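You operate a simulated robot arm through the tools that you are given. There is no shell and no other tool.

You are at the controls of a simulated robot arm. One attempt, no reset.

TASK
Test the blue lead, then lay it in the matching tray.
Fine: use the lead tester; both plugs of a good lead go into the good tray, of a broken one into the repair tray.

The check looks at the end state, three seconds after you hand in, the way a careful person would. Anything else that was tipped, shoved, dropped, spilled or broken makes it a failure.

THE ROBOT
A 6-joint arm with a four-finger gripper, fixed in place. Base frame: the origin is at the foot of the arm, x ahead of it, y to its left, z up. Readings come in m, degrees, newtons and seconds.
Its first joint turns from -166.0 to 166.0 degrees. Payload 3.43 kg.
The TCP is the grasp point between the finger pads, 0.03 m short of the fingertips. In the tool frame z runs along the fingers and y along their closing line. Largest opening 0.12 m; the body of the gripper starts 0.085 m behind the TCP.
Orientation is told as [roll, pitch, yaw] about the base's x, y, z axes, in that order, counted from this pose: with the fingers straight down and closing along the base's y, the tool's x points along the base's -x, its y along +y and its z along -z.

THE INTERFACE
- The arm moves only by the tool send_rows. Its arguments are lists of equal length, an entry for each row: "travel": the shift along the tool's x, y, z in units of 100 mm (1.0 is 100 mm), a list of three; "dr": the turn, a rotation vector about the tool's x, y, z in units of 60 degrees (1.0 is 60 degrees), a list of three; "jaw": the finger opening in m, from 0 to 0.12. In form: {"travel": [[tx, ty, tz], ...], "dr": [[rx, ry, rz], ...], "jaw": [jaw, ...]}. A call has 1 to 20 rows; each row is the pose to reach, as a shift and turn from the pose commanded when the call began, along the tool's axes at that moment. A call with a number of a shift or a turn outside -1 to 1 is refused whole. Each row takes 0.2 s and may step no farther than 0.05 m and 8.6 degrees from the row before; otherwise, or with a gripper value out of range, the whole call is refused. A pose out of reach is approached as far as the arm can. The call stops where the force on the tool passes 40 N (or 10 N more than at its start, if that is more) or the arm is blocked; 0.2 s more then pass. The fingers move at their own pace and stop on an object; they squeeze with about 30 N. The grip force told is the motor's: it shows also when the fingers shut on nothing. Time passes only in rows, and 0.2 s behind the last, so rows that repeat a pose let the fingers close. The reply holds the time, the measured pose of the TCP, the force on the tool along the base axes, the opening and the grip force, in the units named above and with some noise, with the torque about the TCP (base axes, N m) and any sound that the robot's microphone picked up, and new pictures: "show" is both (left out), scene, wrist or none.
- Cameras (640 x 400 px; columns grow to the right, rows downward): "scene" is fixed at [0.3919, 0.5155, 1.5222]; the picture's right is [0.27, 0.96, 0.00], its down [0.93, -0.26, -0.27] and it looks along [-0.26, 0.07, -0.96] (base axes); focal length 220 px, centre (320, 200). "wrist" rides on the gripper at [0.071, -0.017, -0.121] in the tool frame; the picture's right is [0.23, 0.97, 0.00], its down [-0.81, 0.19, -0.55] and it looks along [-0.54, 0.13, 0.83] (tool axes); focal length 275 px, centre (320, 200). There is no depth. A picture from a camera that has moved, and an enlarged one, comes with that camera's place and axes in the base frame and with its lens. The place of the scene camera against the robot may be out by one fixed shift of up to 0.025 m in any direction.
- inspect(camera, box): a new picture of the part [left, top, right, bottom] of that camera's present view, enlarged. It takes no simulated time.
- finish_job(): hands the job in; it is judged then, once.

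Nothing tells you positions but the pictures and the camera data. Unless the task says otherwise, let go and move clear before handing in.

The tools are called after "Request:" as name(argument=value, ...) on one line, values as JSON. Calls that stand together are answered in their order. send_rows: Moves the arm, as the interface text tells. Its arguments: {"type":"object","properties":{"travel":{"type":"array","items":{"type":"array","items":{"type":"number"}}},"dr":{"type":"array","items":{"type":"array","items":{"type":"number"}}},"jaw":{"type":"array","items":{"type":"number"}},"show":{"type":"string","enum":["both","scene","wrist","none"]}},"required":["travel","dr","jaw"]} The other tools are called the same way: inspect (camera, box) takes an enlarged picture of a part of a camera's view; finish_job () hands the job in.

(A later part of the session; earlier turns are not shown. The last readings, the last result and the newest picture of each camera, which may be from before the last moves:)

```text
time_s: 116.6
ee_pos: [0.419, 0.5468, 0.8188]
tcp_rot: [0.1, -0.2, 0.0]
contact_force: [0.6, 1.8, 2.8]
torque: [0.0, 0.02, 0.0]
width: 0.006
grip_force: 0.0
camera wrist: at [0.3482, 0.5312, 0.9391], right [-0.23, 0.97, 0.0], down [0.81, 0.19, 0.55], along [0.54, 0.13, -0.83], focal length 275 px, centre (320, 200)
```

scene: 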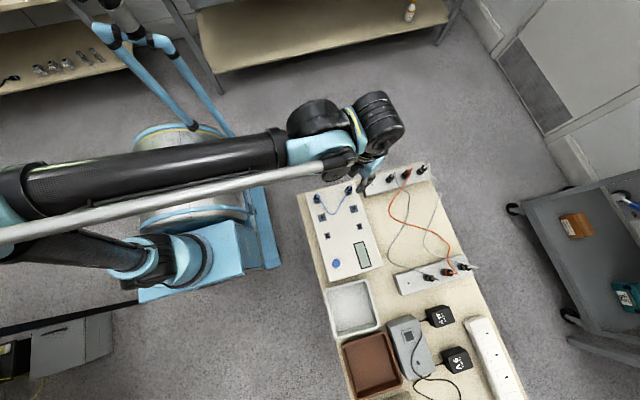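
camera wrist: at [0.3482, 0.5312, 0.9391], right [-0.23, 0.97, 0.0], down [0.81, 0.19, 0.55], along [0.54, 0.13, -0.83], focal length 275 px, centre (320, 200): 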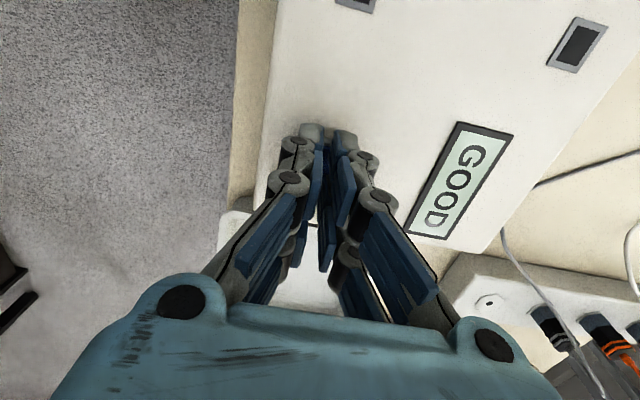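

A click was heard and the display shows "GOOD". I'll zoom to confirm and then lift off.

Request:
inspect(camera="wrist", box=[380, 110, 530, 250])

Request:
send_rows(travel=[[0, 0, -0.1], [0, 0, -0.3], [0, 0, -0.6], [0, 0, -1.0], [0, 0, -1.0]], dr=[[0, 0, 0], [0, 0, 0], [0, 0, 0], [0, 0, 0], [0, 0, 0]], jaw=[0.006, 0.006, 0.006, 0.02, 0.05], show="both")

Request:
inspect(camera="wrist", box=[260, 40, 480, 220])

```text
2.86 times, centred on (455, 180) of wrist
camera zoom: at [0.3482, 0.5312, 0.9391], right [-0.23, 0.97, 0.0], down [0.81, 0.19, 0.55], along [0.54, 0.13, -0.83], focal length 786 px, centre (-66, 257)
```

zoom: 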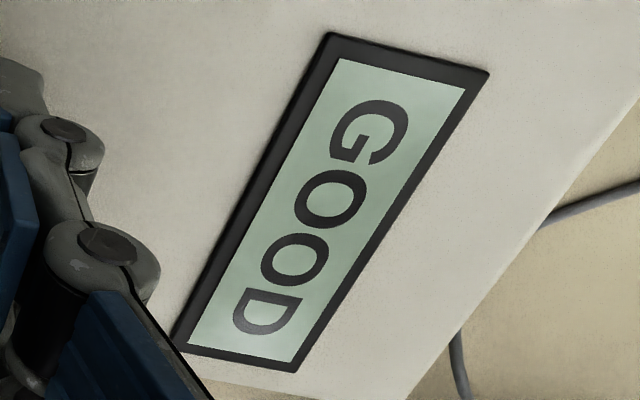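

```text
time_s: 117.8
ee_pos: [0.4187, 0.547, 0.9184]
tcp_rot: [-0.1, 0.0, 0.1]
contact_force: [-0.3, -1.4, 0.4]
torque: [0.02, 0.02, -0.02]
width: 0.0501
grip_force: 0.1
camera wrist: at [0.348, 0.5315, 1.0394], right [-0.23, 0.97, 0.0], down [0.81, 0.19, 0.55], along [0.54, 0.13, -0.83], focal length 275 px, centre (320, 200)
```

scene: 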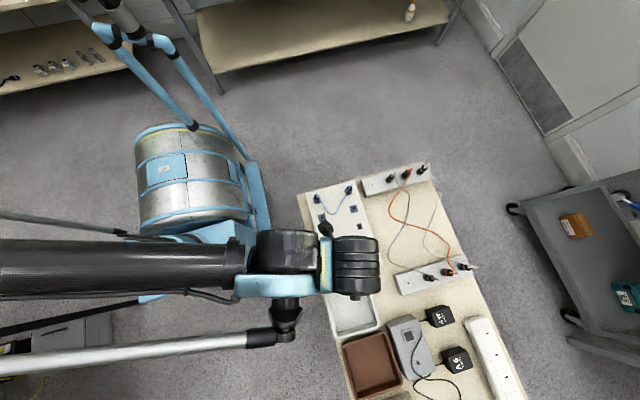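
wrist: 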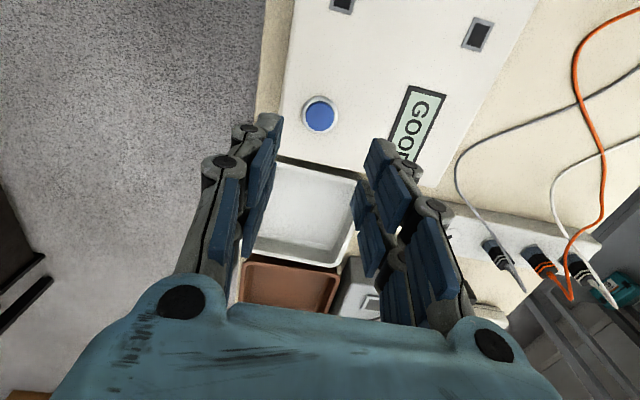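

```text
2.22 times, centred on (370, 130) of wrist
camera zoom: at [0.348, 0.5315, 1.0394], right [-0.23, 0.97, 0.0], down [0.81, 0.19, 0.55], along [0.54, 0.13, -0.83], focal length 612 px, centre (209, 356)
```

zoom: 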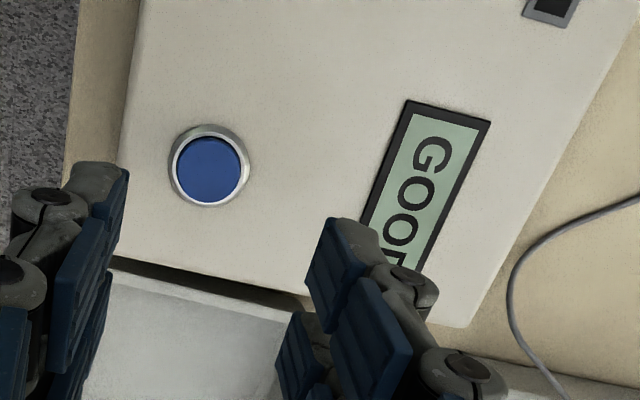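

Confirmed: the lead is GOOD, so both plugs go into the white GOOD tray. I'll go back over the right-hand plug (0.2065, 0.6545) at yaw −60° to unlock it.

Request:
send_rows(travel=[[0.35, 0.18, 0], [0.7, 0.36, 0], [1.0, 0.53, 0], [1.0, 0.53, 0]], dr=[[0, 0, 0], [0, 0, 0], [0, 0, 0], [0, 0, 0]], jaw=[0.05, 0.05, 0.05, 0.05], show="none")

Request:
send_rows(travel=[[0.15, 0.08, 0], [0.3, 0.15, 0], [0.45, 0.23, 0], [0.6, 0.3, 0], [0.75, 0.38, 0], [0.9, 0.46, 0], [1.0, 0.54, 0], [1.0, 0.54, 0], [1.0, 0.54, 0]], dr=[[0, 0, 0.14], [0, 0, 0.28], [0, 0, 0.42], [0, 0, 0.56], [0, 0, 0.7], [0, 0, 0.84], [0, 0, 0.98], [0, 0, 1.0], [0, 0, 1.0]], jaw=[0.05, 0.05, 0.05, 0.05, 0.05, 0.05, 0.05, 0.05, 0.05], show="wrist")

Request:
inspect(camera="wrist", box=[240, 60, 400, 200])

```text
time_s: 118.8
ee_pos: [0.3189, 0.601, 0.9174]
tcp_rot: [0.1, 0.0, 0.0]
contact_force: [0.2, -0.2, -0.6]
torque: [0.0, 0.01, 0.01]
width: 0.0501
grip_force: 0.1
```

```text
time_s: 120.8
ee_pos: [0.219, 0.6554, 0.9184]
tcp_rot: [0.0, -0.1, -60.1]
contact_force: [-0.2, -0.3, 0.8]
torque: [0.03, -0.03, 0.01]
width: 0.0501
grip_force: 0.0
camera wrist: at [0.1691, 0.7088, 1.039], right [0.73, 0.68, 0.0], down [0.57, -0.61, 0.55], along [0.38, -0.4, -0.83], focal length 275 px, centre (320, 200)
```

wrist: 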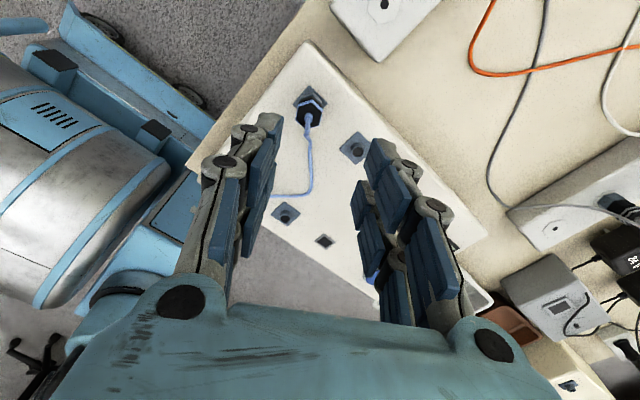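

```text
2.86 times, centred on (320, 130) of wrist
camera zoom: at [0.1691, 0.7088, 1.039], right [0.73, 0.68, 0.0], down [0.57, -0.61, 0.55], along [0.38, -0.4, -0.83], focal length 786 px, centre (320, 400)
```

zoom: 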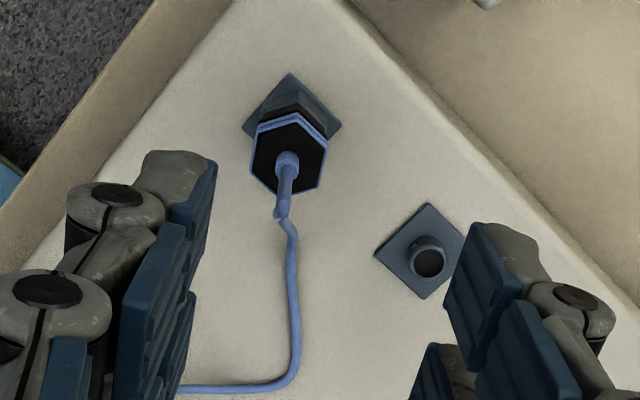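

The plug sits where expected. I'll shift back by the known offset (keeping the fingers clear of the cable) and descend to the earlier grip height.

Request:
send_rows(travel=[[0.0665, -0.109, 0], [0.0665, -0.109, 0.2], [0.0665, -0.109, 0.4], [0.0665, -0.109, 0.6], [0.0665, -0.109, 0.75], [0.0665, -0.109, 0.865], [0.0665, -0.109, 0.865]], dr=[[0, 0, 0], [0, 0, 0], [0, 0, 0], [0, 0, 0], [0, 0, 0], [0, 0, 0], [0, 0, 0]], jaw=[0.05, 0.05, 0.05, 0.05, 0.05, 0.05, 0.05], show="wrist")

Request:
inspect(camera="wrist", box=[260, 100, 380, 220])

```text
time_s: 122.4
ee_pos: [0.2057, 0.6545, 0.831]
tcp_rot: [0.1, 0.0, -59.9]
contact_force: [-0.1, -0.8, 0.5]
torque: [0.01, 0.01, 0.02]
width: 0.0502
grip_force: 0.1
camera wrist: at [0.1563, 0.7092, 0.9523], right [0.73, 0.69, 0.0], down [0.57, -0.61, 0.55], along [0.38, -0.4, -0.83], focal length 275 px, centre (320, 200)
```

wrist: 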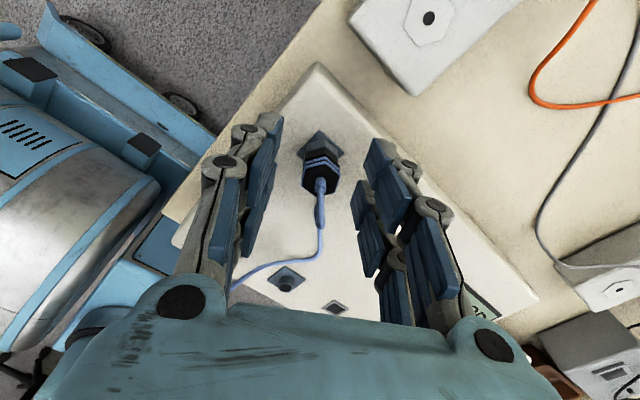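

```text
3.33 times, centred on (320, 160) of wrist
camera zoom: at [0.1563, 0.7092, 0.9523], right [0.73, 0.69, 0.0], down [0.57, -0.61, 0.55], along [0.38, -0.4, -0.83], focal length 918 px, centre (320, 333)
```

zoom: 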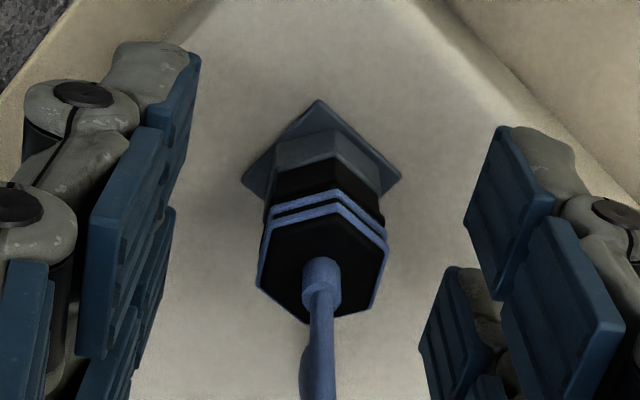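

It's centred on the plug. I'll grip and turn counter-clockwise in stages back to yaw 0.

Request:
send_rows(travel=[[0, 0, 0], [0, 0, 0], [0, 0, 0], [0, 0, 0]], dr=[[0, 0, 0], [0, 0, 0], [0, 0, 0], [0, 0, 0]], jaw=[0.03, 0.01, 0.005, 0.005], show="none")

Request:
send_rows(travel=[[0, 0, 0], [0, 0, 0], [0, 0, 0]], dr=[[0, 0, -0.14], [0, 0, -0.28], [0, 0, -0.28]], jaw=[0.005, 0.005, 0.005], show="none")

Request:
send_rows(travel=[[0, 0, 0], [0, 0, 0], [0, 0, 0], [0, 0, 0]], dr=[[0, 0, -0.14], [0, 0, -0.28], [0, 0, -0.36], [0, 0, -0.36]], jaw=[0.005, 0.005, 0.005, 0.005], show="none")

Request:
send_rows(travel=[[0, 0, 0], [0, 0, 0], [0, 0, 0], [0, 0, 0]], dr=[[0, 0, -0.14], [0, 0, -0.28], [0, 0, -0.36], [0, 0, -0.36]], jaw=[0.005, 0.005, 0.005, 0.005], show="wrist")

Request:
inspect(camera="wrist", box=[260, 100, 380, 220])

```text
time_s: 123.4
ee_pos: [0.2063, 0.6554, 0.8321]
tcp_rot: [0.0, 0.0, -59.9]
contact_force: [4.9, 3.6, -1.1]
torque: [0.08, -0.15, 0.04]
width: 0.0191
grip_force: 30.0
```

```text
time_s: 124.2
ee_pos: [0.2065, 0.6556, 0.8317]
tcp_rot: [0.0, -0.1, -43.3]
contact_force: [6.3, 2.3, -2.6]
torque: [0.0, -0.22, -0.03]
width: 0.0192
grip_force: 30.2
```

```text
time_s: 125.2
ee_pos: [0.206, 0.6546, 0.8316]
tcp_rot: [-0.1, 0.0, -21.7]
contact_force: [4.5, 0.0, -5.9]
torque: [-0.01, -0.15, 0.0]
width: 0.0192
grip_force: 30.0
```

```text
time_s: 126.2
ee_pos: [0.2056, 0.6547, 0.8317]
tcp_rot: [0.1, 0.0, 0.1]
contact_force: [3.1, -3.0, 2.6]
torque: [-0.12, -0.12, 0.0]
width: 0.0192
grip_force: 30.1
camera wrist: at [0.1352, 0.6387, 0.9525], right [-0.23, 0.97, 0.0], down [0.81, 0.19, 0.55], along [0.54, 0.13, -0.83], focal length 275 px, centre (320, 200)
```

wrist: 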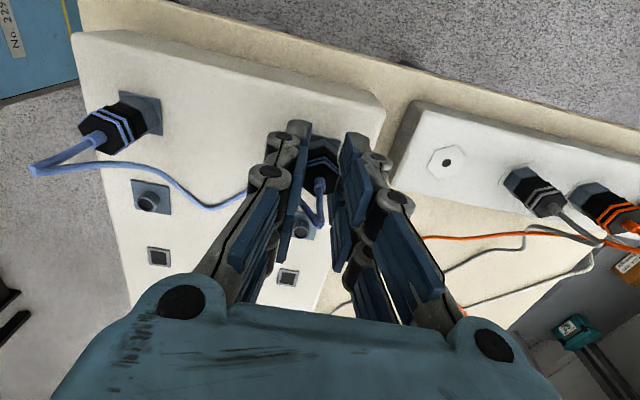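

```text
3.33 times, centred on (320, 160) of wrist
camera zoom: at [0.1352, 0.6387, 0.9525], right [-0.23, 0.97, 0.0], down [0.81, 0.19, 0.55], along [0.54, 0.13, -0.83], focal length 918 px, centre (320, 333)
```

zoom: 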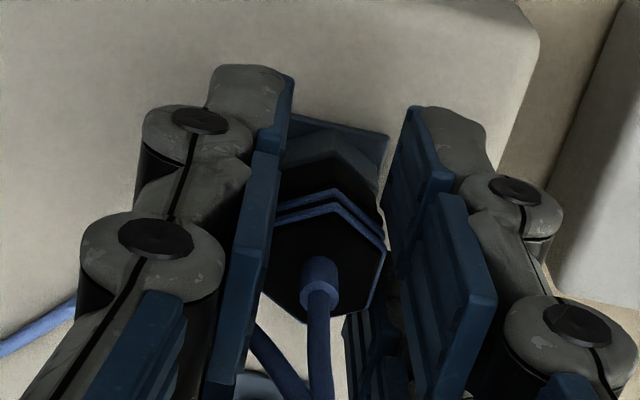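

Turned back with no resistance. I'll lift carefully, 0.5 mm first, watching that it's free.

Request:
send_rows(travel=[[0, 0, -0.005], [0, 0, -0.005]], dr=[[0, 0, 0], [0, 0, 0]], jaw=[0.005, 0.005], show="none")

Request:
send_rows(travel=[[0, 0, -0.005], [0, 0, -0.005]], dr=[[0, 0, 0], [0, 0, 0]], jaw=[0.005, 0.005], show="none")

```text
time_s: 126.8
ee_pos: [0.2064, 0.656, 0.8319]
tcp_rot: [-0.1, 0.0, 0.0]
contact_force: [2.5, -4.9, -2.7]
torque: [-0.13, -0.1, -0.01]
width: 0.019
grip_force: 30.0
```

```text
time_s: 127.4
ee_pos: [0.2064, 0.6559, 0.833]
tcp_rot: [0.0, 0.1, 0.0]
contact_force: [3.0, -5.7, -3.6]
torque: [-0.15, -0.07, -0.05]
width: 0.0189
grip_force: 30.5
```

It's free. I'll lift it out.

Request:
send_rows(travel=[[0, 0, -0.02], [0, 0, -0.05], [0, 0, -0.1], [0, 0, -0.25], [0, 0, -0.5], [0, 0, -0.8], [0, 0, -1.0], [0, 0, -1.0]], dr=[[0, 0, 0], [0, 0, 0], [0, 0, 0], [0, 0, 0], [0, 0, 0], [0, 0, 0], [0, 0, 0], [0, 0, 0]], jaw=[0.005, 0.005, 0.005, 0.005, 0.005, 0.005, 0.005, 0.005], show="both")

```text
time_s: 129.2
ee_pos: [0.2059, 0.6532, 0.934]
tcp_rot: [0.0, 0.0, -0.1]
contact_force: [0.1, 0.6, -0.9]
torque: [-0.03, 0.0, -0.02]
width: 0.0191
grip_force: 30.5
camera wrist: at [0.1353, 0.6384, 1.0543], right [-0.23, 0.97, 0.0], down [0.81, 0.19, 0.55], along [0.54, 0.13, -0.83], focal length 275 px, centre (320, 200)
```

scene: 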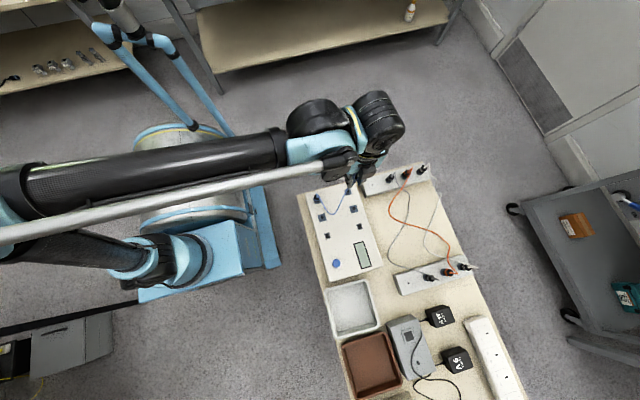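
wrist: 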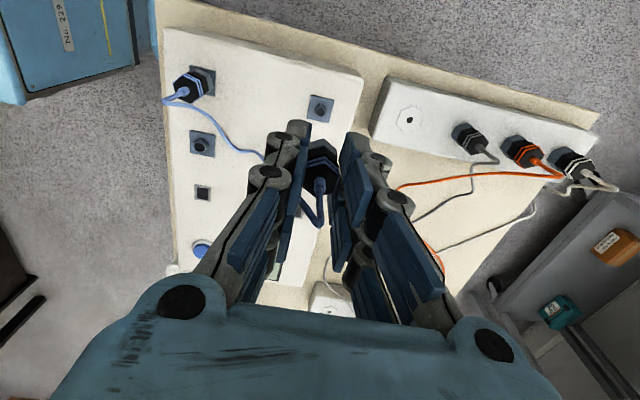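

B is out cleanly and the socket is undisturbed. The GOOD tray spans roughly x 0.49–0.62, y 0.49–0.63, so I'll carry the plug over to about (0.54, 0.58).

Request:
send_rows(travel=[[-0.3, -0.06, 0], [-0.6, -0.12, 0], [-0.9, -0.2, 0], [-1.0, -0.22, 0]], dr=[[0, 0, 0], [0, 0, 0], [0, 0, 0], [0, 0, 0]], jaw=[0.005, 0.005, 0.005, 0.005], show="none")

Request:
send_rows(travel=[[-0.3, -0.06, 0], [-0.6, -0.12, 0], [-0.9, -0.2, 0], [-1.0, -0.22, 0]], dr=[[0, 0, 0], [0, 0, 0], [0, 0, 0], [0, 0, 0]], jaw=[0.005, 0.005, 0.005, 0.005], show="both")

```text
time_s: 130.2
ee_pos: [0.306, 0.6327, 0.9321]
tcp_rot: [-0.1, 0.1, -0.1]
contact_force: [-0.7, -0.2, 0.0]
torque: [-0.03, 0.0, -0.01]
width: 0.0191
grip_force: 30.0
```

```text
time_s: 131.2
ee_pos: [0.4067, 0.61, 0.9333]
tcp_rot: [0.0, 0.0, 0.0]
contact_force: [-0.1, -0.1, -0.2]
torque: [0.01, 0.0, -0.03]
width: 0.0193
grip_force: 29.7
camera wrist: at [0.3346, 0.5941, 1.0539], right [-0.23, 0.97, 0.0], down [0.81, 0.19, 0.55], along [0.54, 0.13, -0.83], focal length 275 px, centre (320, 200)
```

scene: 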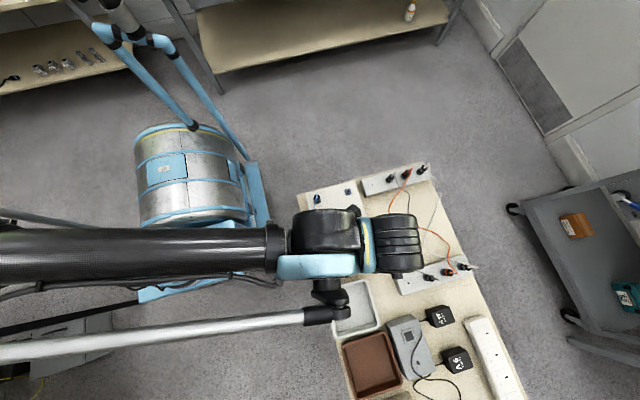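
wrist: 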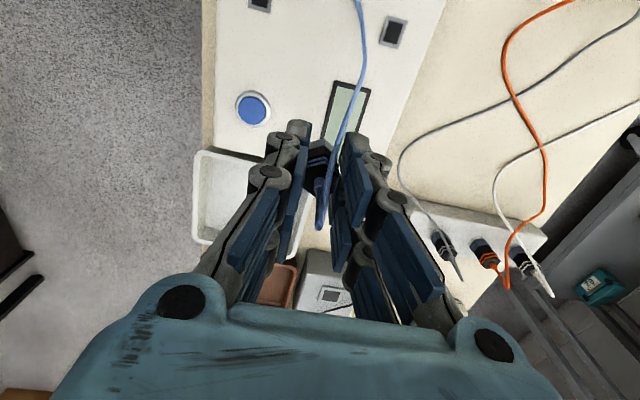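

The cable is slack and trailing between the fingers. I'll continue to over the tray.

Request:
send_rows(travel=[[-0.25, -0.06, 0], [-0.5, -0.12, 0], [-0.7, -0.18, 0], [-0.7, -0.18, 0]], dr=[[0, 0, 0], [0, 0, 0], [0, 0, 0], [0, 0, 0]], jaw=[0.005, 0.005, 0.005, 0.005], show="none")

Request:
send_rows(travel=[[-0.25, -0.06, 0], [-0.5, -0.12, 0], [-0.7, -0.18, 0], [-0.7, -0.18, 0]], dr=[[0, 0, 0], [0, 0, 0], [0, 0, 0], [0, 0, 0]], jaw=[0.005, 0.005, 0.005, 0.005], show="both")

Request:
inspect(camera="wrist", box=[180, 40, 460, 240])

```text
time_s: 132.2
ee_pos: [0.4761, 0.5931, 0.9328]
tcp_rot: [0.1, -0.1, 0.1]
contact_force: [-0.4, -0.1, -0.5]
torque: [-0.02, -0.01, 0.0]
width: 0.0194
grip_force: 30.4
```

```text
time_s: 133.2
ee_pos: [0.5465, 0.5746, 0.934]
tcp_rot: [0.0, 0.1, 0.1]
contact_force: [0.2, -0.1, -0.2]
torque: [0.0, 0.01, -0.01]
width: 0.0189
grip_force: 30.0
camera wrist: at [0.4754, 0.5587, 1.054], right [-0.23, 0.97, 0.0], down [0.81, 0.19, 0.55], along [0.54, 0.13, -0.83], focal length 275 px, centre (320, 200)
```

scene: 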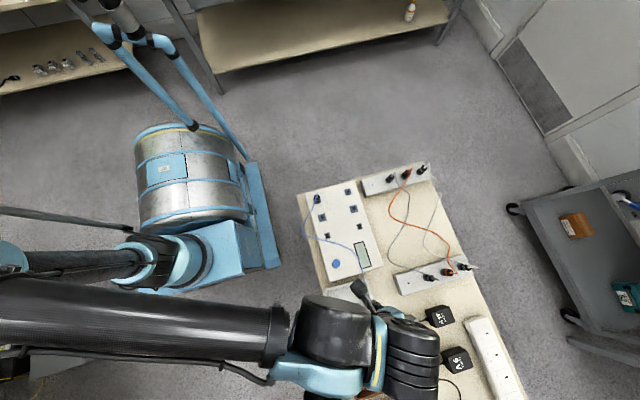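
wrist: 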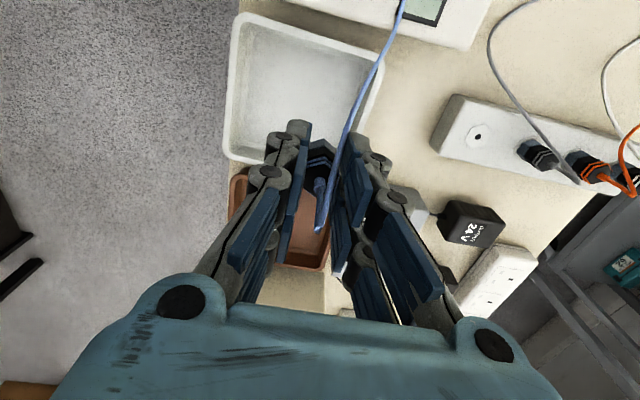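

```text
2.00 times, centred on (320, 140) of wrist
camera zoom: at [0.4754, 0.5587, 1.054], right [-0.23, 0.97, 0.0], down [0.81, 0.19, 0.55], along [0.54, 0.13, -0.83], focal length 551 px, centre (320, 320)
```

zoom: 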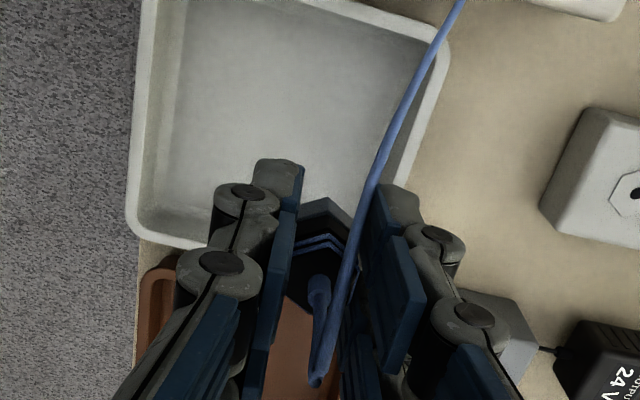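

The tool axis points inside the tray, right of centre. I'll shift to about (0.575, 0.572), leaving room for the other plug, and lower it in.

Request:
send_rows(travel=[[-0.15, -0.02, 0.1], [-0.285, -0.03, 0.25], [-0.285, -0.03, 0.5], [-0.285, -0.03, 0.75], [-0.285, -0.03, 1.0], [-0.285, -0.03, 1.0]], dr=[[0, 0, 0], [0, 0, 0], [0, 0, 0], [0, 0, 0], [0, 0, 0], [0, 0, 0]], jaw=[0.005, 0.005, 0.005, 0.005, 0.005, 0.005], show="wrist")

Request:
inspect(camera="wrist", box=[180, 60, 460, 260])

```text
time_s: 134.6
ee_pos: [0.574, 0.5713, 0.832]
tcp_rot: [0.1, 0.1, 0.0]
contact_force: [0.7, -0.4, 0.1]
torque: [-0.03, 0.06, -0.02]
width: 0.0193
grip_force: 29.6
camera wrist: at [0.5036, 0.5549, 0.9533], right [-0.23, 0.97, 0.0], down [0.81, 0.19, 0.55], along [0.54, 0.13, -0.83], focal length 275 px, centre (320, 200)
```

wrist: 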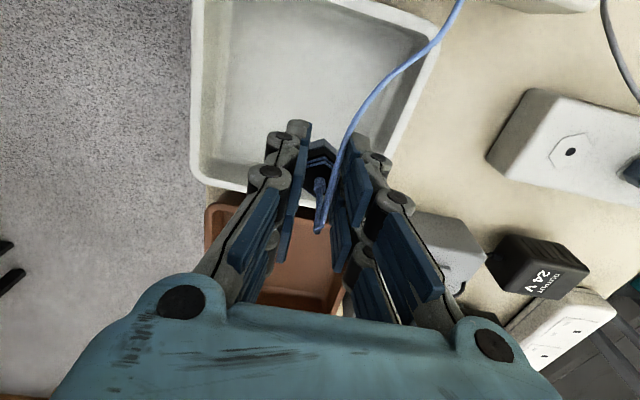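

```text
2.00 times, centred on (320, 160) of wrist
camera zoom: at [0.5036, 0.5549, 0.9533], right [-0.23, 0.97, 0.0], down [0.81, 0.19, 0.55], along [0.54, 0.13, -0.83], focal length 551 px, centre (320, 280)
```

zoom: 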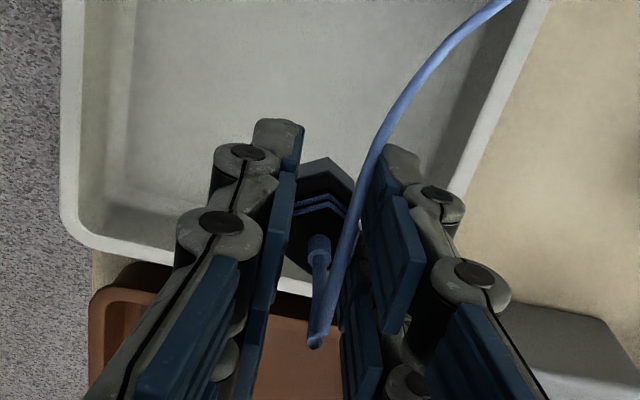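

Inside the walls. I'll lower the rest of the way gently.

Request:
send_rows(travel=[[0, 0, 0.1], [0, 0, 0.2], [0, 0, 0.25], [0, 0, 0.28], [0, 0, 0.3], [0, 0, 0.3]], dr=[[0, 0, 0], [0, 0, 0], [0, 0, 0], [0, 0, 0], [0, 0, 0], [0, 0, 0]], jaw=[0.005, 0.005, 0.005, 0.005, 0.005, 0.005], show="none")

Request:
send_rows(travel=[[0, 0, 0.02], [0, 0, 0.04], [0, 0, 0.04]], dr=[[0, 0, 0], [0, 0, 0], [0, 0, 0]], jaw=[0.005, 0.005, 0.005], show="wrist")

Request:
inspect(camera="wrist", box=[200, 80, 440, 260])

```text
time_s: 136.0
ee_pos: [0.575, 0.5721, 0.8028]
tcp_rot: [0.1, 0.0, 0.0]
contact_force: [0.3, -1.3, 0.4]
torque: [0.0, -0.03, 0.04]
width: 0.019
grip_force: 29.8
```

```text
time_s: 136.8
ee_pos: [0.575, 0.5719, 0.7995]
tcp_rot: [0.0, 0.0, 0.0]
contact_force: [0.6, -0.5, -0.8]
torque: [-0.01, 0.0, 0.02]
width: 0.019
grip_force: 29.9
camera wrist: at [0.5036, 0.5557, 0.9199], right [-0.23, 0.97, 0.0], down [0.81, 0.19, 0.55], along [0.54, 0.13, -0.83], focal length 275 px, centre (320, 200)
```

wrist: 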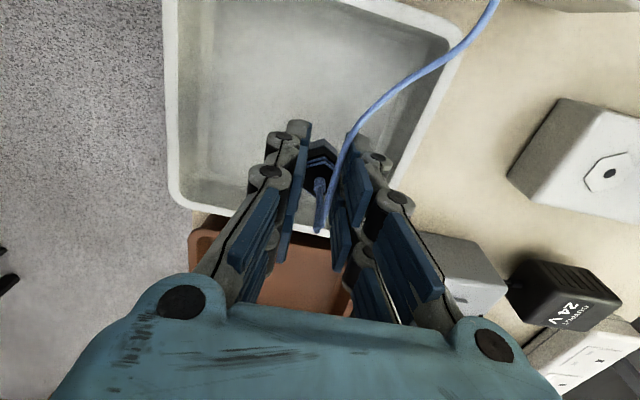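

```text
2.22 times, centred on (320, 170) of wrist
camera zoom: at [0.5036, 0.5557, 0.9199], right [-0.23, 0.97, 0.0], down [0.81, 0.19, 0.55], along [0.54, 0.13, -0.83], focal length 612 px, centre (320, 267)
```

zoom: 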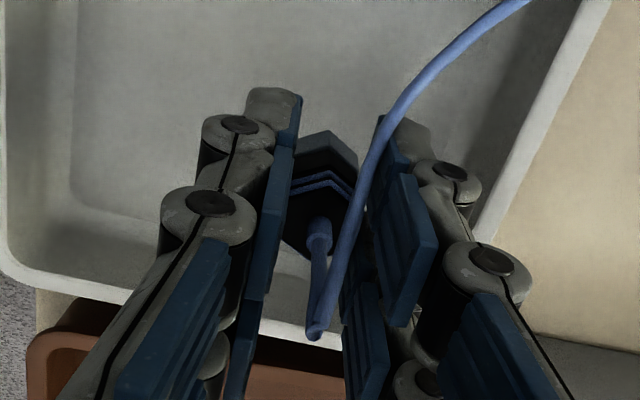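

Not touching the floor yet. I'll keep going in 2 mm steps.

Request:
send_rows(travel=[[0, 0, 0.02], [0, 0, 0.04], [0, 0, 0.04]], dr=[[0, 0, 0], [0, 0, 0], [0, 0, 0]], jaw=[0.005, 0.005, 0.005], show="none")

Request:
send_rows(travel=[[0, 0, 0.01], [0, 0, 0.02], [0, 0, 0.02]], dr=[[0, 0, 0], [0, 0, 0], [0, 0, 0]], jaw=[0.005, 0.005, 0.005], show="none")

Request:
send_rows(travel=[[0, 0, 0.01], [0, 0, 0.02], [0, 0, 0.02]], dr=[[0, 0, 0], [0, 0, 0], [0, 0, 0]], jaw=[0.005, 0.005, 0.005], show="none")

```text
time_s: 137.6
ee_pos: [0.5745, 0.5723, 0.7954]
tcp_rot: [0.0, 0.1, 0.0]
contact_force: [0.4, -0.3, -0.1]
torque: [0.0, 0.01, 0.04]
width: 0.0193
grip_force: 30.2
```

```text
time_s: 138.4
ee_pos: [0.5761, 0.5717, 0.7924]
tcp_rot: [0.0, -0.1, -0.1]
contact_force: [-0.1, 0.2, -0.4]
torque: [0.0, 0.0, 0.03]
width: 0.0194
grip_force: 29.7
```

```text
time_s: 139.2
ee_pos: [0.5743, 0.571, 0.7909]
tcp_rot: [0.0, 0.0, -0.1]
contact_force: [0.4, 0.1, -0.2]
torque: [-0.01, 0.0, -0.02]
width: 0.0191
grip_force: 29.6
```

The plug is a few millimetres above the tray floor, so I'll release it here with a modest opening and look.

Request:
send_rows(travel=[[0, 0, 0], [0, 0, 0], [0, 0, 0], [0, 0, 0]], dr=[[0, 0, 0], [0, 0, 0], [0, 0, 0], [0, 0, 0]], jaw=[0.026, 0.036, 0.036, 0.036], show="wrist")

Request:
inspect(camera="wrist", box=[200, 80, 440, 260])

```text
time_s: 140.2
ee_pos: [0.5732, 0.5712, 0.7907]
tcp_rot: [0.0, -0.1, -0.1]
contact_force: [0.0, 0.7, 0.1]
torque: [0.02, 0.02, 0.05]
width: 0.036
grip_force: 0.0
camera wrist: at [0.5036, 0.5553, 0.912], right [-0.23, 0.97, 0.0], down [0.81, 0.19, 0.55], along [0.54, 0.13, -0.83], focal length 275 px, centre (320, 200)
```

wrist: 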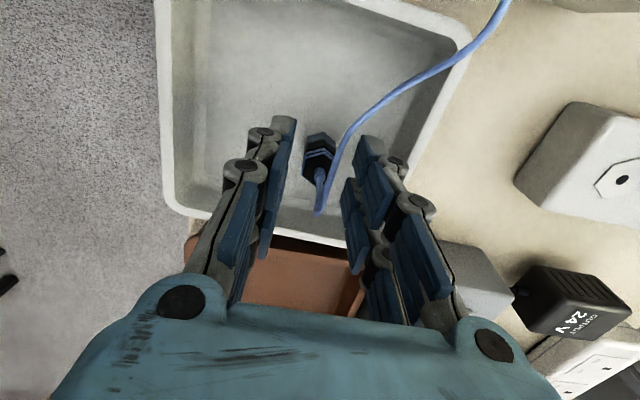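

```text
2.22 times, centred on (320, 170) of wrist
camera zoom: at [0.5036, 0.5553, 0.912], right [-0.23, 0.97, 0.0], down [0.81, 0.19, 0.55], along [0.54, 0.13, -0.83], focal length 612 px, centre (320, 267)
```

zoom: 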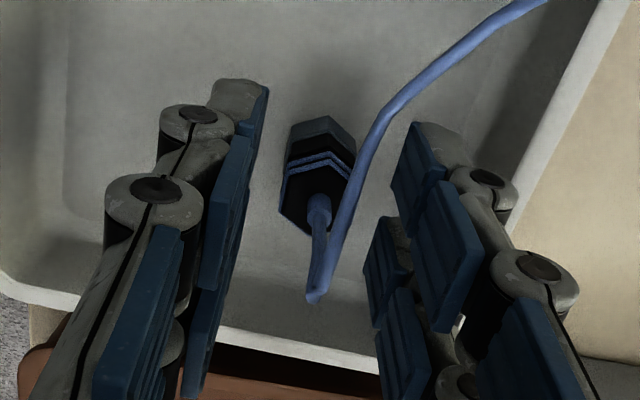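

The plug is standing in the GOOD tray. I'll rise straight up.

Request:
send_rows(travel=[[0, 0, -0.1], [0, 0, -0.25], [0, 0, -0.45], [0, 0, -0.7], [0, 0, -1.0], [0, 0, -1.0]], dr=[[0, 0, 0], [0, 0, 0], [0, 0, 0], [0, 0, 0], [0, 0, 0], [0, 0, 0]], jaw=[0.04, 0.04, 0.04, 0.04, 0.04, 0.04], show="both")

Request:
inspect(camera="wrist", box=[180, 20, 460, 220])

```text
time_s: 141.6
ee_pos: [0.5728, 0.5724, 0.8929]
tcp_rot: [0.0, -0.1, 0.0]
contact_force: [-0.1, 0.2, -0.5]
torque: [0.01, -0.01, 0.0]
width: 0.04
grip_force: 0.0
camera wrist: at [0.5027, 0.5557, 1.0131], right [-0.23, 0.97, 0.0], down [0.81, 0.19, 0.55], along [0.54, 0.13, -0.83], focal length 275 px, centre (320, 200)
```

scene: 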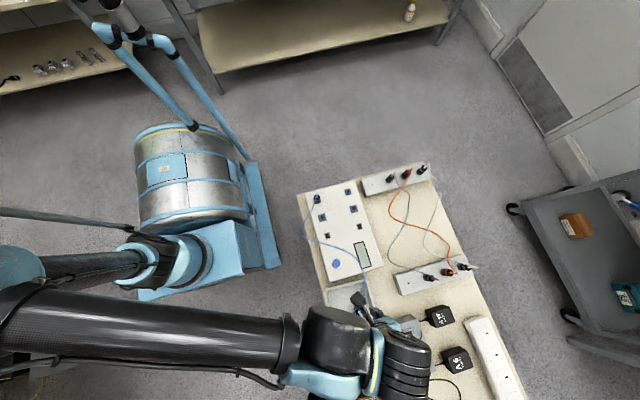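
wrist: 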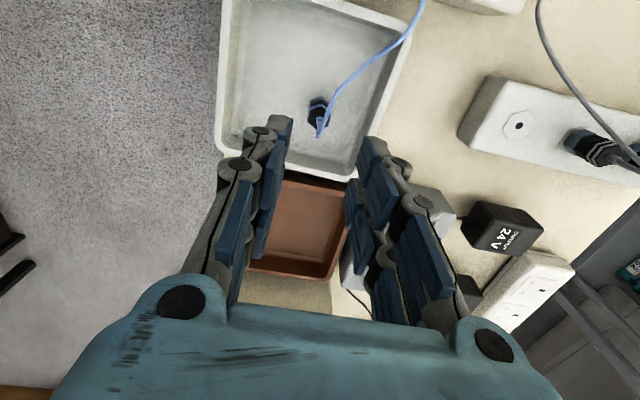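

```text
2.00 times, centred on (320, 120) of wrist
camera zoom: at [0.5027, 0.5557, 1.0131], right [-0.23, 0.97, 0.0], down [0.81, 0.19, 0.55], along [0.54, 0.13, -0.83], focal length 551 px, centre (320, 360)
```

zoom: 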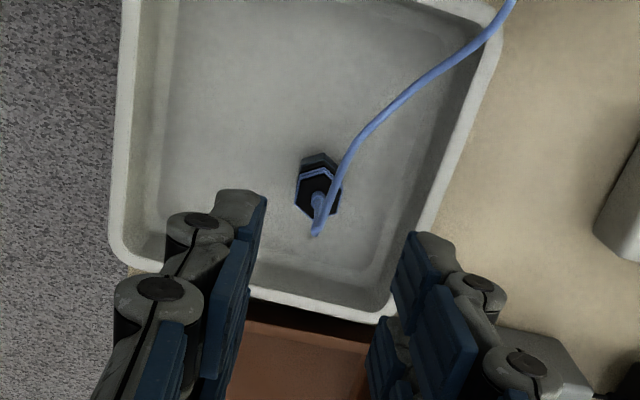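

Plug B is safely in the GOOD tray. Now back to the left socket for plug A.

Request:
send_rows(travel=[[0.2, 0, -0.3], [0.6, 0, -0.4], [0.9, 0, -0.4], [1.0, -0.1, -0.4]], dr=[[0, 0, 0], [0, 0, 0], [0, 0, 0], [0, 0, 0]], jaw=[0.04, 0.04, 0.05, 0.05], show="none")

Request:
send_rows(travel=[[0.35, 0, 0], [0.7, 0, 0], [1.0, 0, 0], [1.0, -0.1, 0]], dr=[[0, 0, 0], [0, 0, 0], [0, 0, 0], [0, 0, 0]], jaw=[0.05, 0.05, 0.05, 0.05], show="none")

Request:
send_rows(travel=[[0.35, 0, 0], [0.7, 0, 0], [1.0, 0, 0], [1.0, -0.1, 0], [1.0, -0.1, 0]], dr=[[0, 0, 0], [0, 0, 0], [0, 0, 0], [0, 0, 0], [0, 0, 0]], jaw=[0.05, 0.05, 0.05, 0.05, 0.05], show="wrist")

Request:
inspect(camera="wrist", box=[220, 0, 420, 180])

```text
time_s: 142.6
ee_pos: [0.4729, 0.5609, 0.9315]
tcp_rot: [0.0, 0.1, 0.0]
contact_force: [-0.3, -0.1, -0.7]
torque: [0.02, -0.03, -0.02]
width: 0.05
grip_force: 0.1
```

```text
time_s: 143.6
ee_pos: [0.3734, 0.5532, 0.9305]
tcp_rot: [-0.1, 0.0, 0.0]
contact_force: [0.1, -0.5, 0.4]
torque: [-0.03, -0.02, 0.0]
width: 0.05
grip_force: 0.0
```

```text
time_s: 144.8
ee_pos: [0.2736, 0.5423, 0.9311]
tcp_rot: [-0.1, -0.1, 0.0]
contact_force: [0.2, -0.4, 0.1]
torque: [0.01, 0.0, 0.0]
width: 0.0498
grip_force: 0.1
camera wrist: at [0.203, 0.5255, 1.0518], right [-0.23, 0.97, 0.0], down [0.81, 0.19, 0.55], along [0.54, 0.13, -0.83], focal length 275 px, centre (320, 200)
```

wrist: 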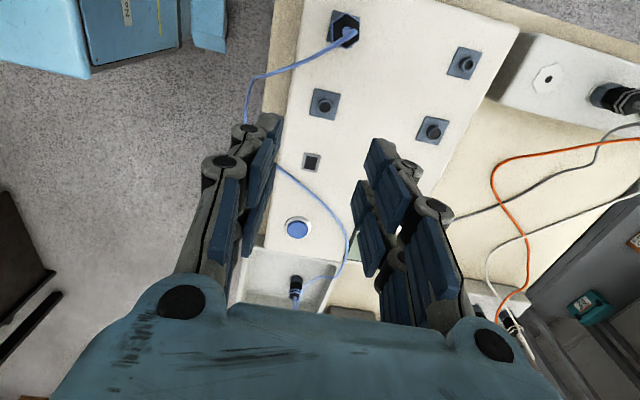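

```text
2.22 times, centred on (320, 90) of wrist
camera zoom: at [0.203, 0.5255, 1.0518], right [-0.23, 0.97, 0.0], down [0.81, 0.19, 0.55], along [0.54, 0.13, -0.83], focal length 612 px, centre (320, 444)
```

zoom: 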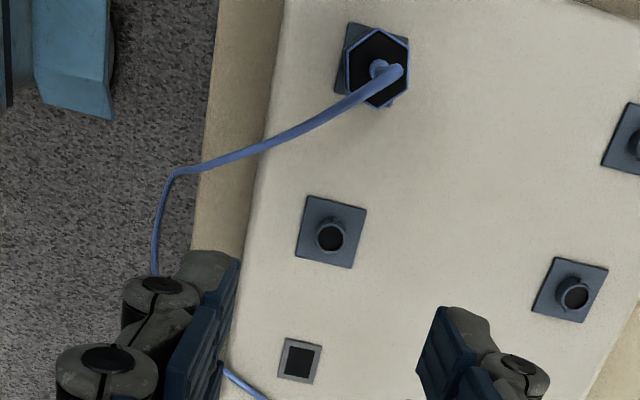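

Plug A's cable leaves toward (+x, −y), so gripping at yaw −60° keeps it between the fingers. I'll move over plug A while turning.

Request:
send_rows(travel=[[0.1, 0, 0], [0.2, 0, 0], [0.3, 0, 0], [0.4, 0.01, 0], [0.5, 0.02, 0], [0.6, 0.022, 0], [0.664, 0.022, 0], [0.664, 0.022, 0], [0.664, 0.022, 0]], dr=[[0, 0, 0.14], [0, 0, 0.28], [0, 0, 0.42], [0, 0, 0.56], [0, 0, 0.7], [0, 0, 0.84], [0, 0, 0.98], [0, 0, 1.0], [0, 0, 1.0]], jaw=[0.055, 0.055, 0.055, 0.055, 0.055, 0.055, 0.055, 0.055, 0.055], show="wrist")

Request:
inspect(camera="wrist", box=[280, 80, 360, 160])

```text
time_s: 146.8
ee_pos: [0.2078, 0.5448, 0.9303]
tcp_rot: [0.0, 0.0, -60.2]
contact_force: [0.2, -0.5, -0.1]
torque: [-0.02, -0.01, 0.0]
width: 0.055
grip_force: 0.0
camera wrist: at [0.1582, 0.5983, 1.0517], right [0.73, 0.69, 0.0], down [0.57, -0.61, 0.55], along [0.38, -0.4, -0.83], focal length 275 px, centre (320, 200)
```

wrist: 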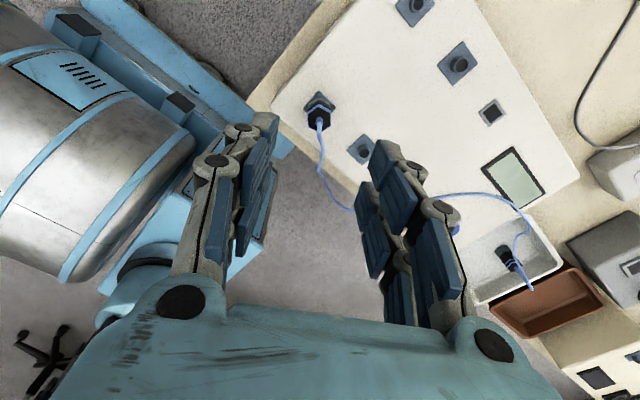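

```text
5.00 times, centred on (320, 120) of wrist
camera zoom: at [0.1582, 0.5983, 1.0517], right [0.73, 0.69, 0.0], down [0.57, -0.61, 0.55], along [0.38, -0.4, -0.83], focal length 1376 px, centre (320, 600)
```

zoom: 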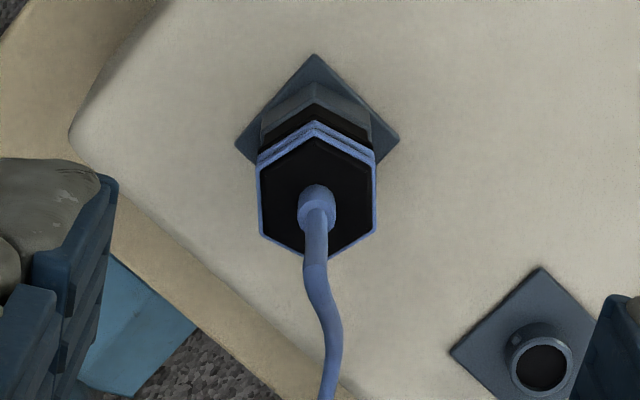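

The plug's hex is turned about 11° from this yaw, so I'll rotate the gripper to about −49° to meet its flats, nudge ~1 mm, and descend partway.

Request:
send_rows(travel=[[0.009, -0.008, 0], [0.009, -0.008, 0.1], [0.009, -0.008, 0.3], [0.009, -0.008, 0.5], [0.009, -0.008, 0.5]], dr=[[0, 0, -0.1], [0, 0, -0.18], [0, 0, -0.18], [0, 0, -0.18], [0, 0, -0.18]], jaw=[0.05, 0.05, 0.05, 0.05, 0.05], show="wrist")

Request:
inspect(camera="wrist", box=[270, 90, 370, 190])

```text
time_s: 148.0
ee_pos: [0.2082, 0.5454, 0.8804]
tcp_rot: [0.0, -0.1, -49.3]
contact_force: [0.1, -1.2, 0.7]
torque: [-0.03, 0.04, 0.01]
width: 0.0499
grip_force: 0.0
camera wrist: at [0.1487, 0.588, 1.0013], right [0.59, 0.81, 0.0], down [0.67, -0.49, 0.55], along [0.45, -0.32, -0.83], focal length 275 px, centre (320, 200)
```

wrist: 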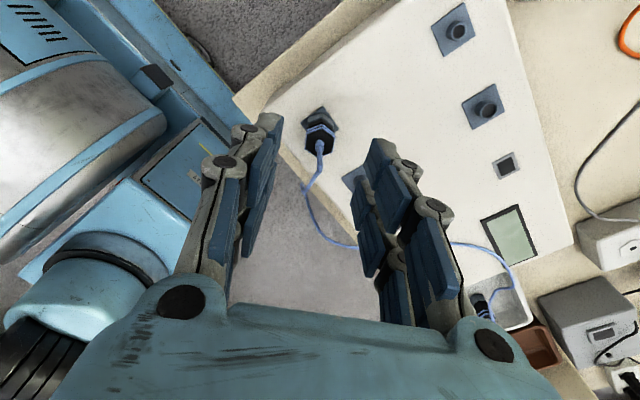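

```text
4.00 times, centred on (320, 140) of wrist
camera zoom: at [0.1487, 0.588, 1.0013], right [0.59, 0.81, 0.0], down [0.67, -0.49, 0.55], along [0.45, -0.32, -0.83], focal length 1101 px, centre (320, 440)
```

zoom: 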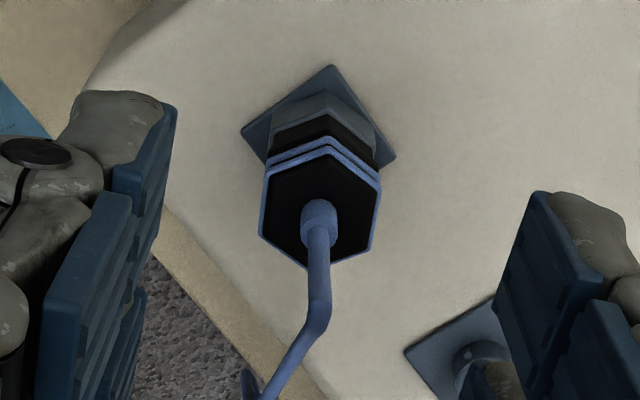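

Nearly aligned. I'll add 4° more, shift 1 mm, and descend to grip height.

Request:
send_rows(travel=[[0.01, 0, 0.1], [0.01, 0, 0.3], [0.01, 0, 0.4], [0.01, 0, 0.46], [0.01, 0, 0.46]], dr=[[0, 0, -0.07], [0, 0, -0.07], [0, 0, -0.07], [0, 0, -0.07], [0, 0, -0.07]], jaw=[0.05, 0.05, 0.05, 0.05, 0.05], show="wrist")

Request:
inspect(camera="wrist", box=[260, 100, 380, 220])

```text
time_s: 149.2
ee_pos: [0.2072, 0.5453, 0.834]
tcp_rot: [0.0, 0.0, -45.0]
contact_force: [-0.1, 0.6, 0.0]
torque: [0.01, 0.01, 0.0]
width: 0.0498
grip_force: 0.1
camera wrist: at [0.1446, 0.5846, 0.9554], right [0.53, 0.85, 0.0], down [0.71, -0.44, 0.55], along [0.47, -0.29, -0.83], focal length 275 px, centre (320, 200)
```

wrist: 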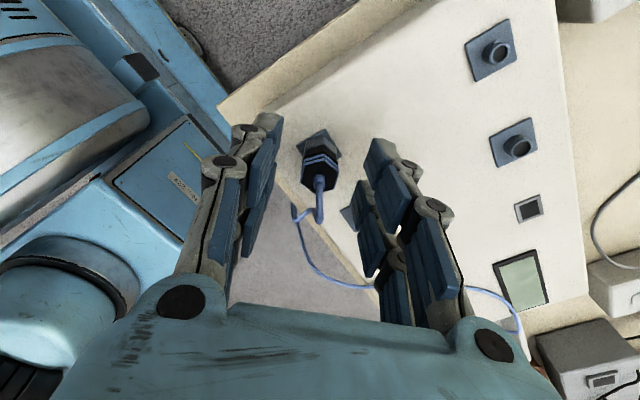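

```text
3.33 times, centred on (320, 160) of wrist
camera zoom: at [0.1446, 0.5846, 0.9554], right [0.53, 0.85, 0.0], down [0.71, -0.44, 0.55], along [0.47, -0.29, -0.83], focal length 918 px, centre (320, 333)
```

zoom: 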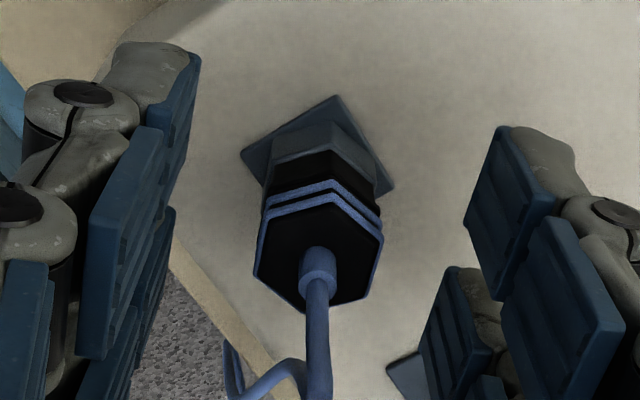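

Aligned with the flats. I'll grip and turn counter-clockwise in stages.

Request:
send_rows(travel=[[0, 0, 0], [0, 0, 0], [0, 0, 0], [0, 0, 0]], dr=[[0, 0, 0], [0, 0, 0], [0, 0, 0], [0, 0, 0]], jaw=[0.03, 0.01, 0.005, 0.005], show="none")

Request:
send_rows(travel=[[0, 0, 0], [0, 0, 0], [0, 0, 0]], dr=[[0, 0, -0.14], [0, 0, -0.28], [0, 0, -0.28]], jaw=[0.005, 0.005, 0.005], show="none")

Request:
send_rows(travel=[[0, 0, 0], [0, 0, 0], [0, 0, 0]], dr=[[0, 0, -0.14], [0, 0, -0.28], [0, 0, -0.28]], jaw=[0.005, 0.005, 0.005], show="none")

Request:
send_rows(travel=[[0, 0, 0], [0, 0, 0], [0, 0, 0]], dr=[[0, 0, -0.14], [0, 0, -0.21], [0, 0, -0.21]], jaw=[0.005, 0.005, 0.005], show="wrist")

Request:
inspect(camera="wrist", box=[260, 100, 380, 220])

```text
time_s: 150.2
ee_pos: [0.205, 0.5448, 0.8346]
tcp_rot: [0.0, 0.0, -44.9]
contact_force: [-3.4, -3.9, -4.5]
torque: [-0.12, 0.11, 0.03]
width: 0.0191
grip_force: 30.1
```

```text
time_s: 151.0
ee_pos: [0.2061, 0.5451, 0.835]
tcp_rot: [0.0, -0.1, -28.1]
contact_force: [-8.5, -7.8, -13.9]
torque: [-0.16, 0.28, 0.0]
width: 0.0194
grip_force: 30.0
```

```text
time_s: 151.8
ee_pos: [0.2065, 0.5447, 0.8353]
tcp_rot: [0.0, -0.1, -11.4]
contact_force: [-7.1, -10.9, 2.9]
torque: [-0.27, 0.3, 0.03]
width: 0.0192
grip_force: 30.0
```

```text
time_s: 152.6
ee_pos: [0.2064, 0.5456, 0.8351]
tcp_rot: [0.0, -0.1, 1.2]
contact_force: [-7.2, -9.1, 3.2]
torque: [-0.28, 0.29, -0.13]
width: 0.0192
grip_force: 30.2
camera wrist: at [0.1357, 0.5272, 0.9559], right [-0.25, 0.97, 0.0], down [0.81, 0.21, 0.55], along [0.54, 0.14, -0.83], focal length 275 px, centre (320, 200)
```

wrist: 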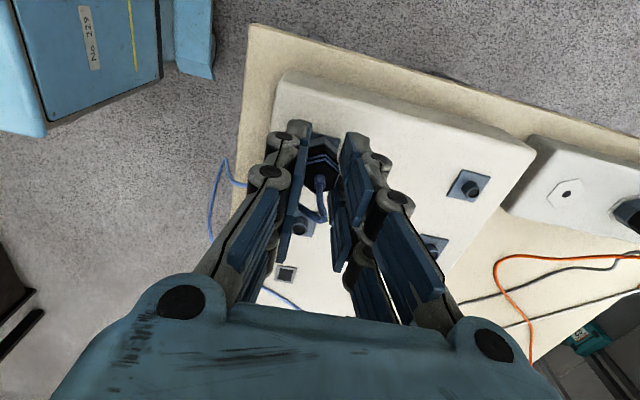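

```text
3.33 times, centred on (320, 160) of wrist
camera zoom: at [0.1357, 0.5272, 0.9559], right [-0.25, 0.97, 0.0], down [0.81, 0.21, 0.55], along [0.54, 0.14, -0.83], focal length 918 px, centre (320, 333)
```

zoom: 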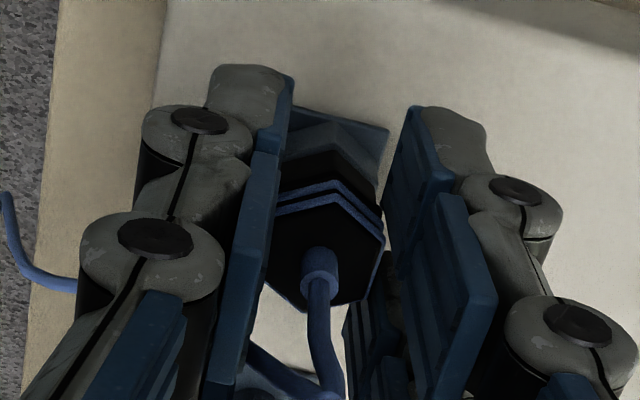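

Turned back to about 1°, with a slight end-stop torque, and the z tension released. Gentle lift test.

Request:
send_rows(travel=[[0, 0, -0.005], [0, 0, -0.005]], dr=[[0, 0, 0], [0, 0, 0]], jaw=[0.005, 0.005], show="none")

Request:
send_rows(travel=[[0, 0, -0.004], [0, 0, -0.004]], dr=[[0, 0, 0], [0, 0, 0]], jaw=[0.005, 0.005], show="none")

```text
time_s: 153.2
ee_pos: [0.2069, 0.5441, 0.835]
tcp_rot: [0.0, 0.1, 1.2]
contact_force: [-9.2, -13.4, -3.6]
torque: [-0.36, 0.27, -0.1]
width: 0.0191
grip_force: 30.2
```

```text
time_s: 153.8
ee_pos: [0.2063, 0.5449, 0.8356]
tcp_rot: [-0.1, 0.0, 1.2]
contact_force: [-10.4, -13.5, -3.2]
torque: [-0.36, 0.22, -0.13]
width: 0.0193
grip_force: 30.2
```

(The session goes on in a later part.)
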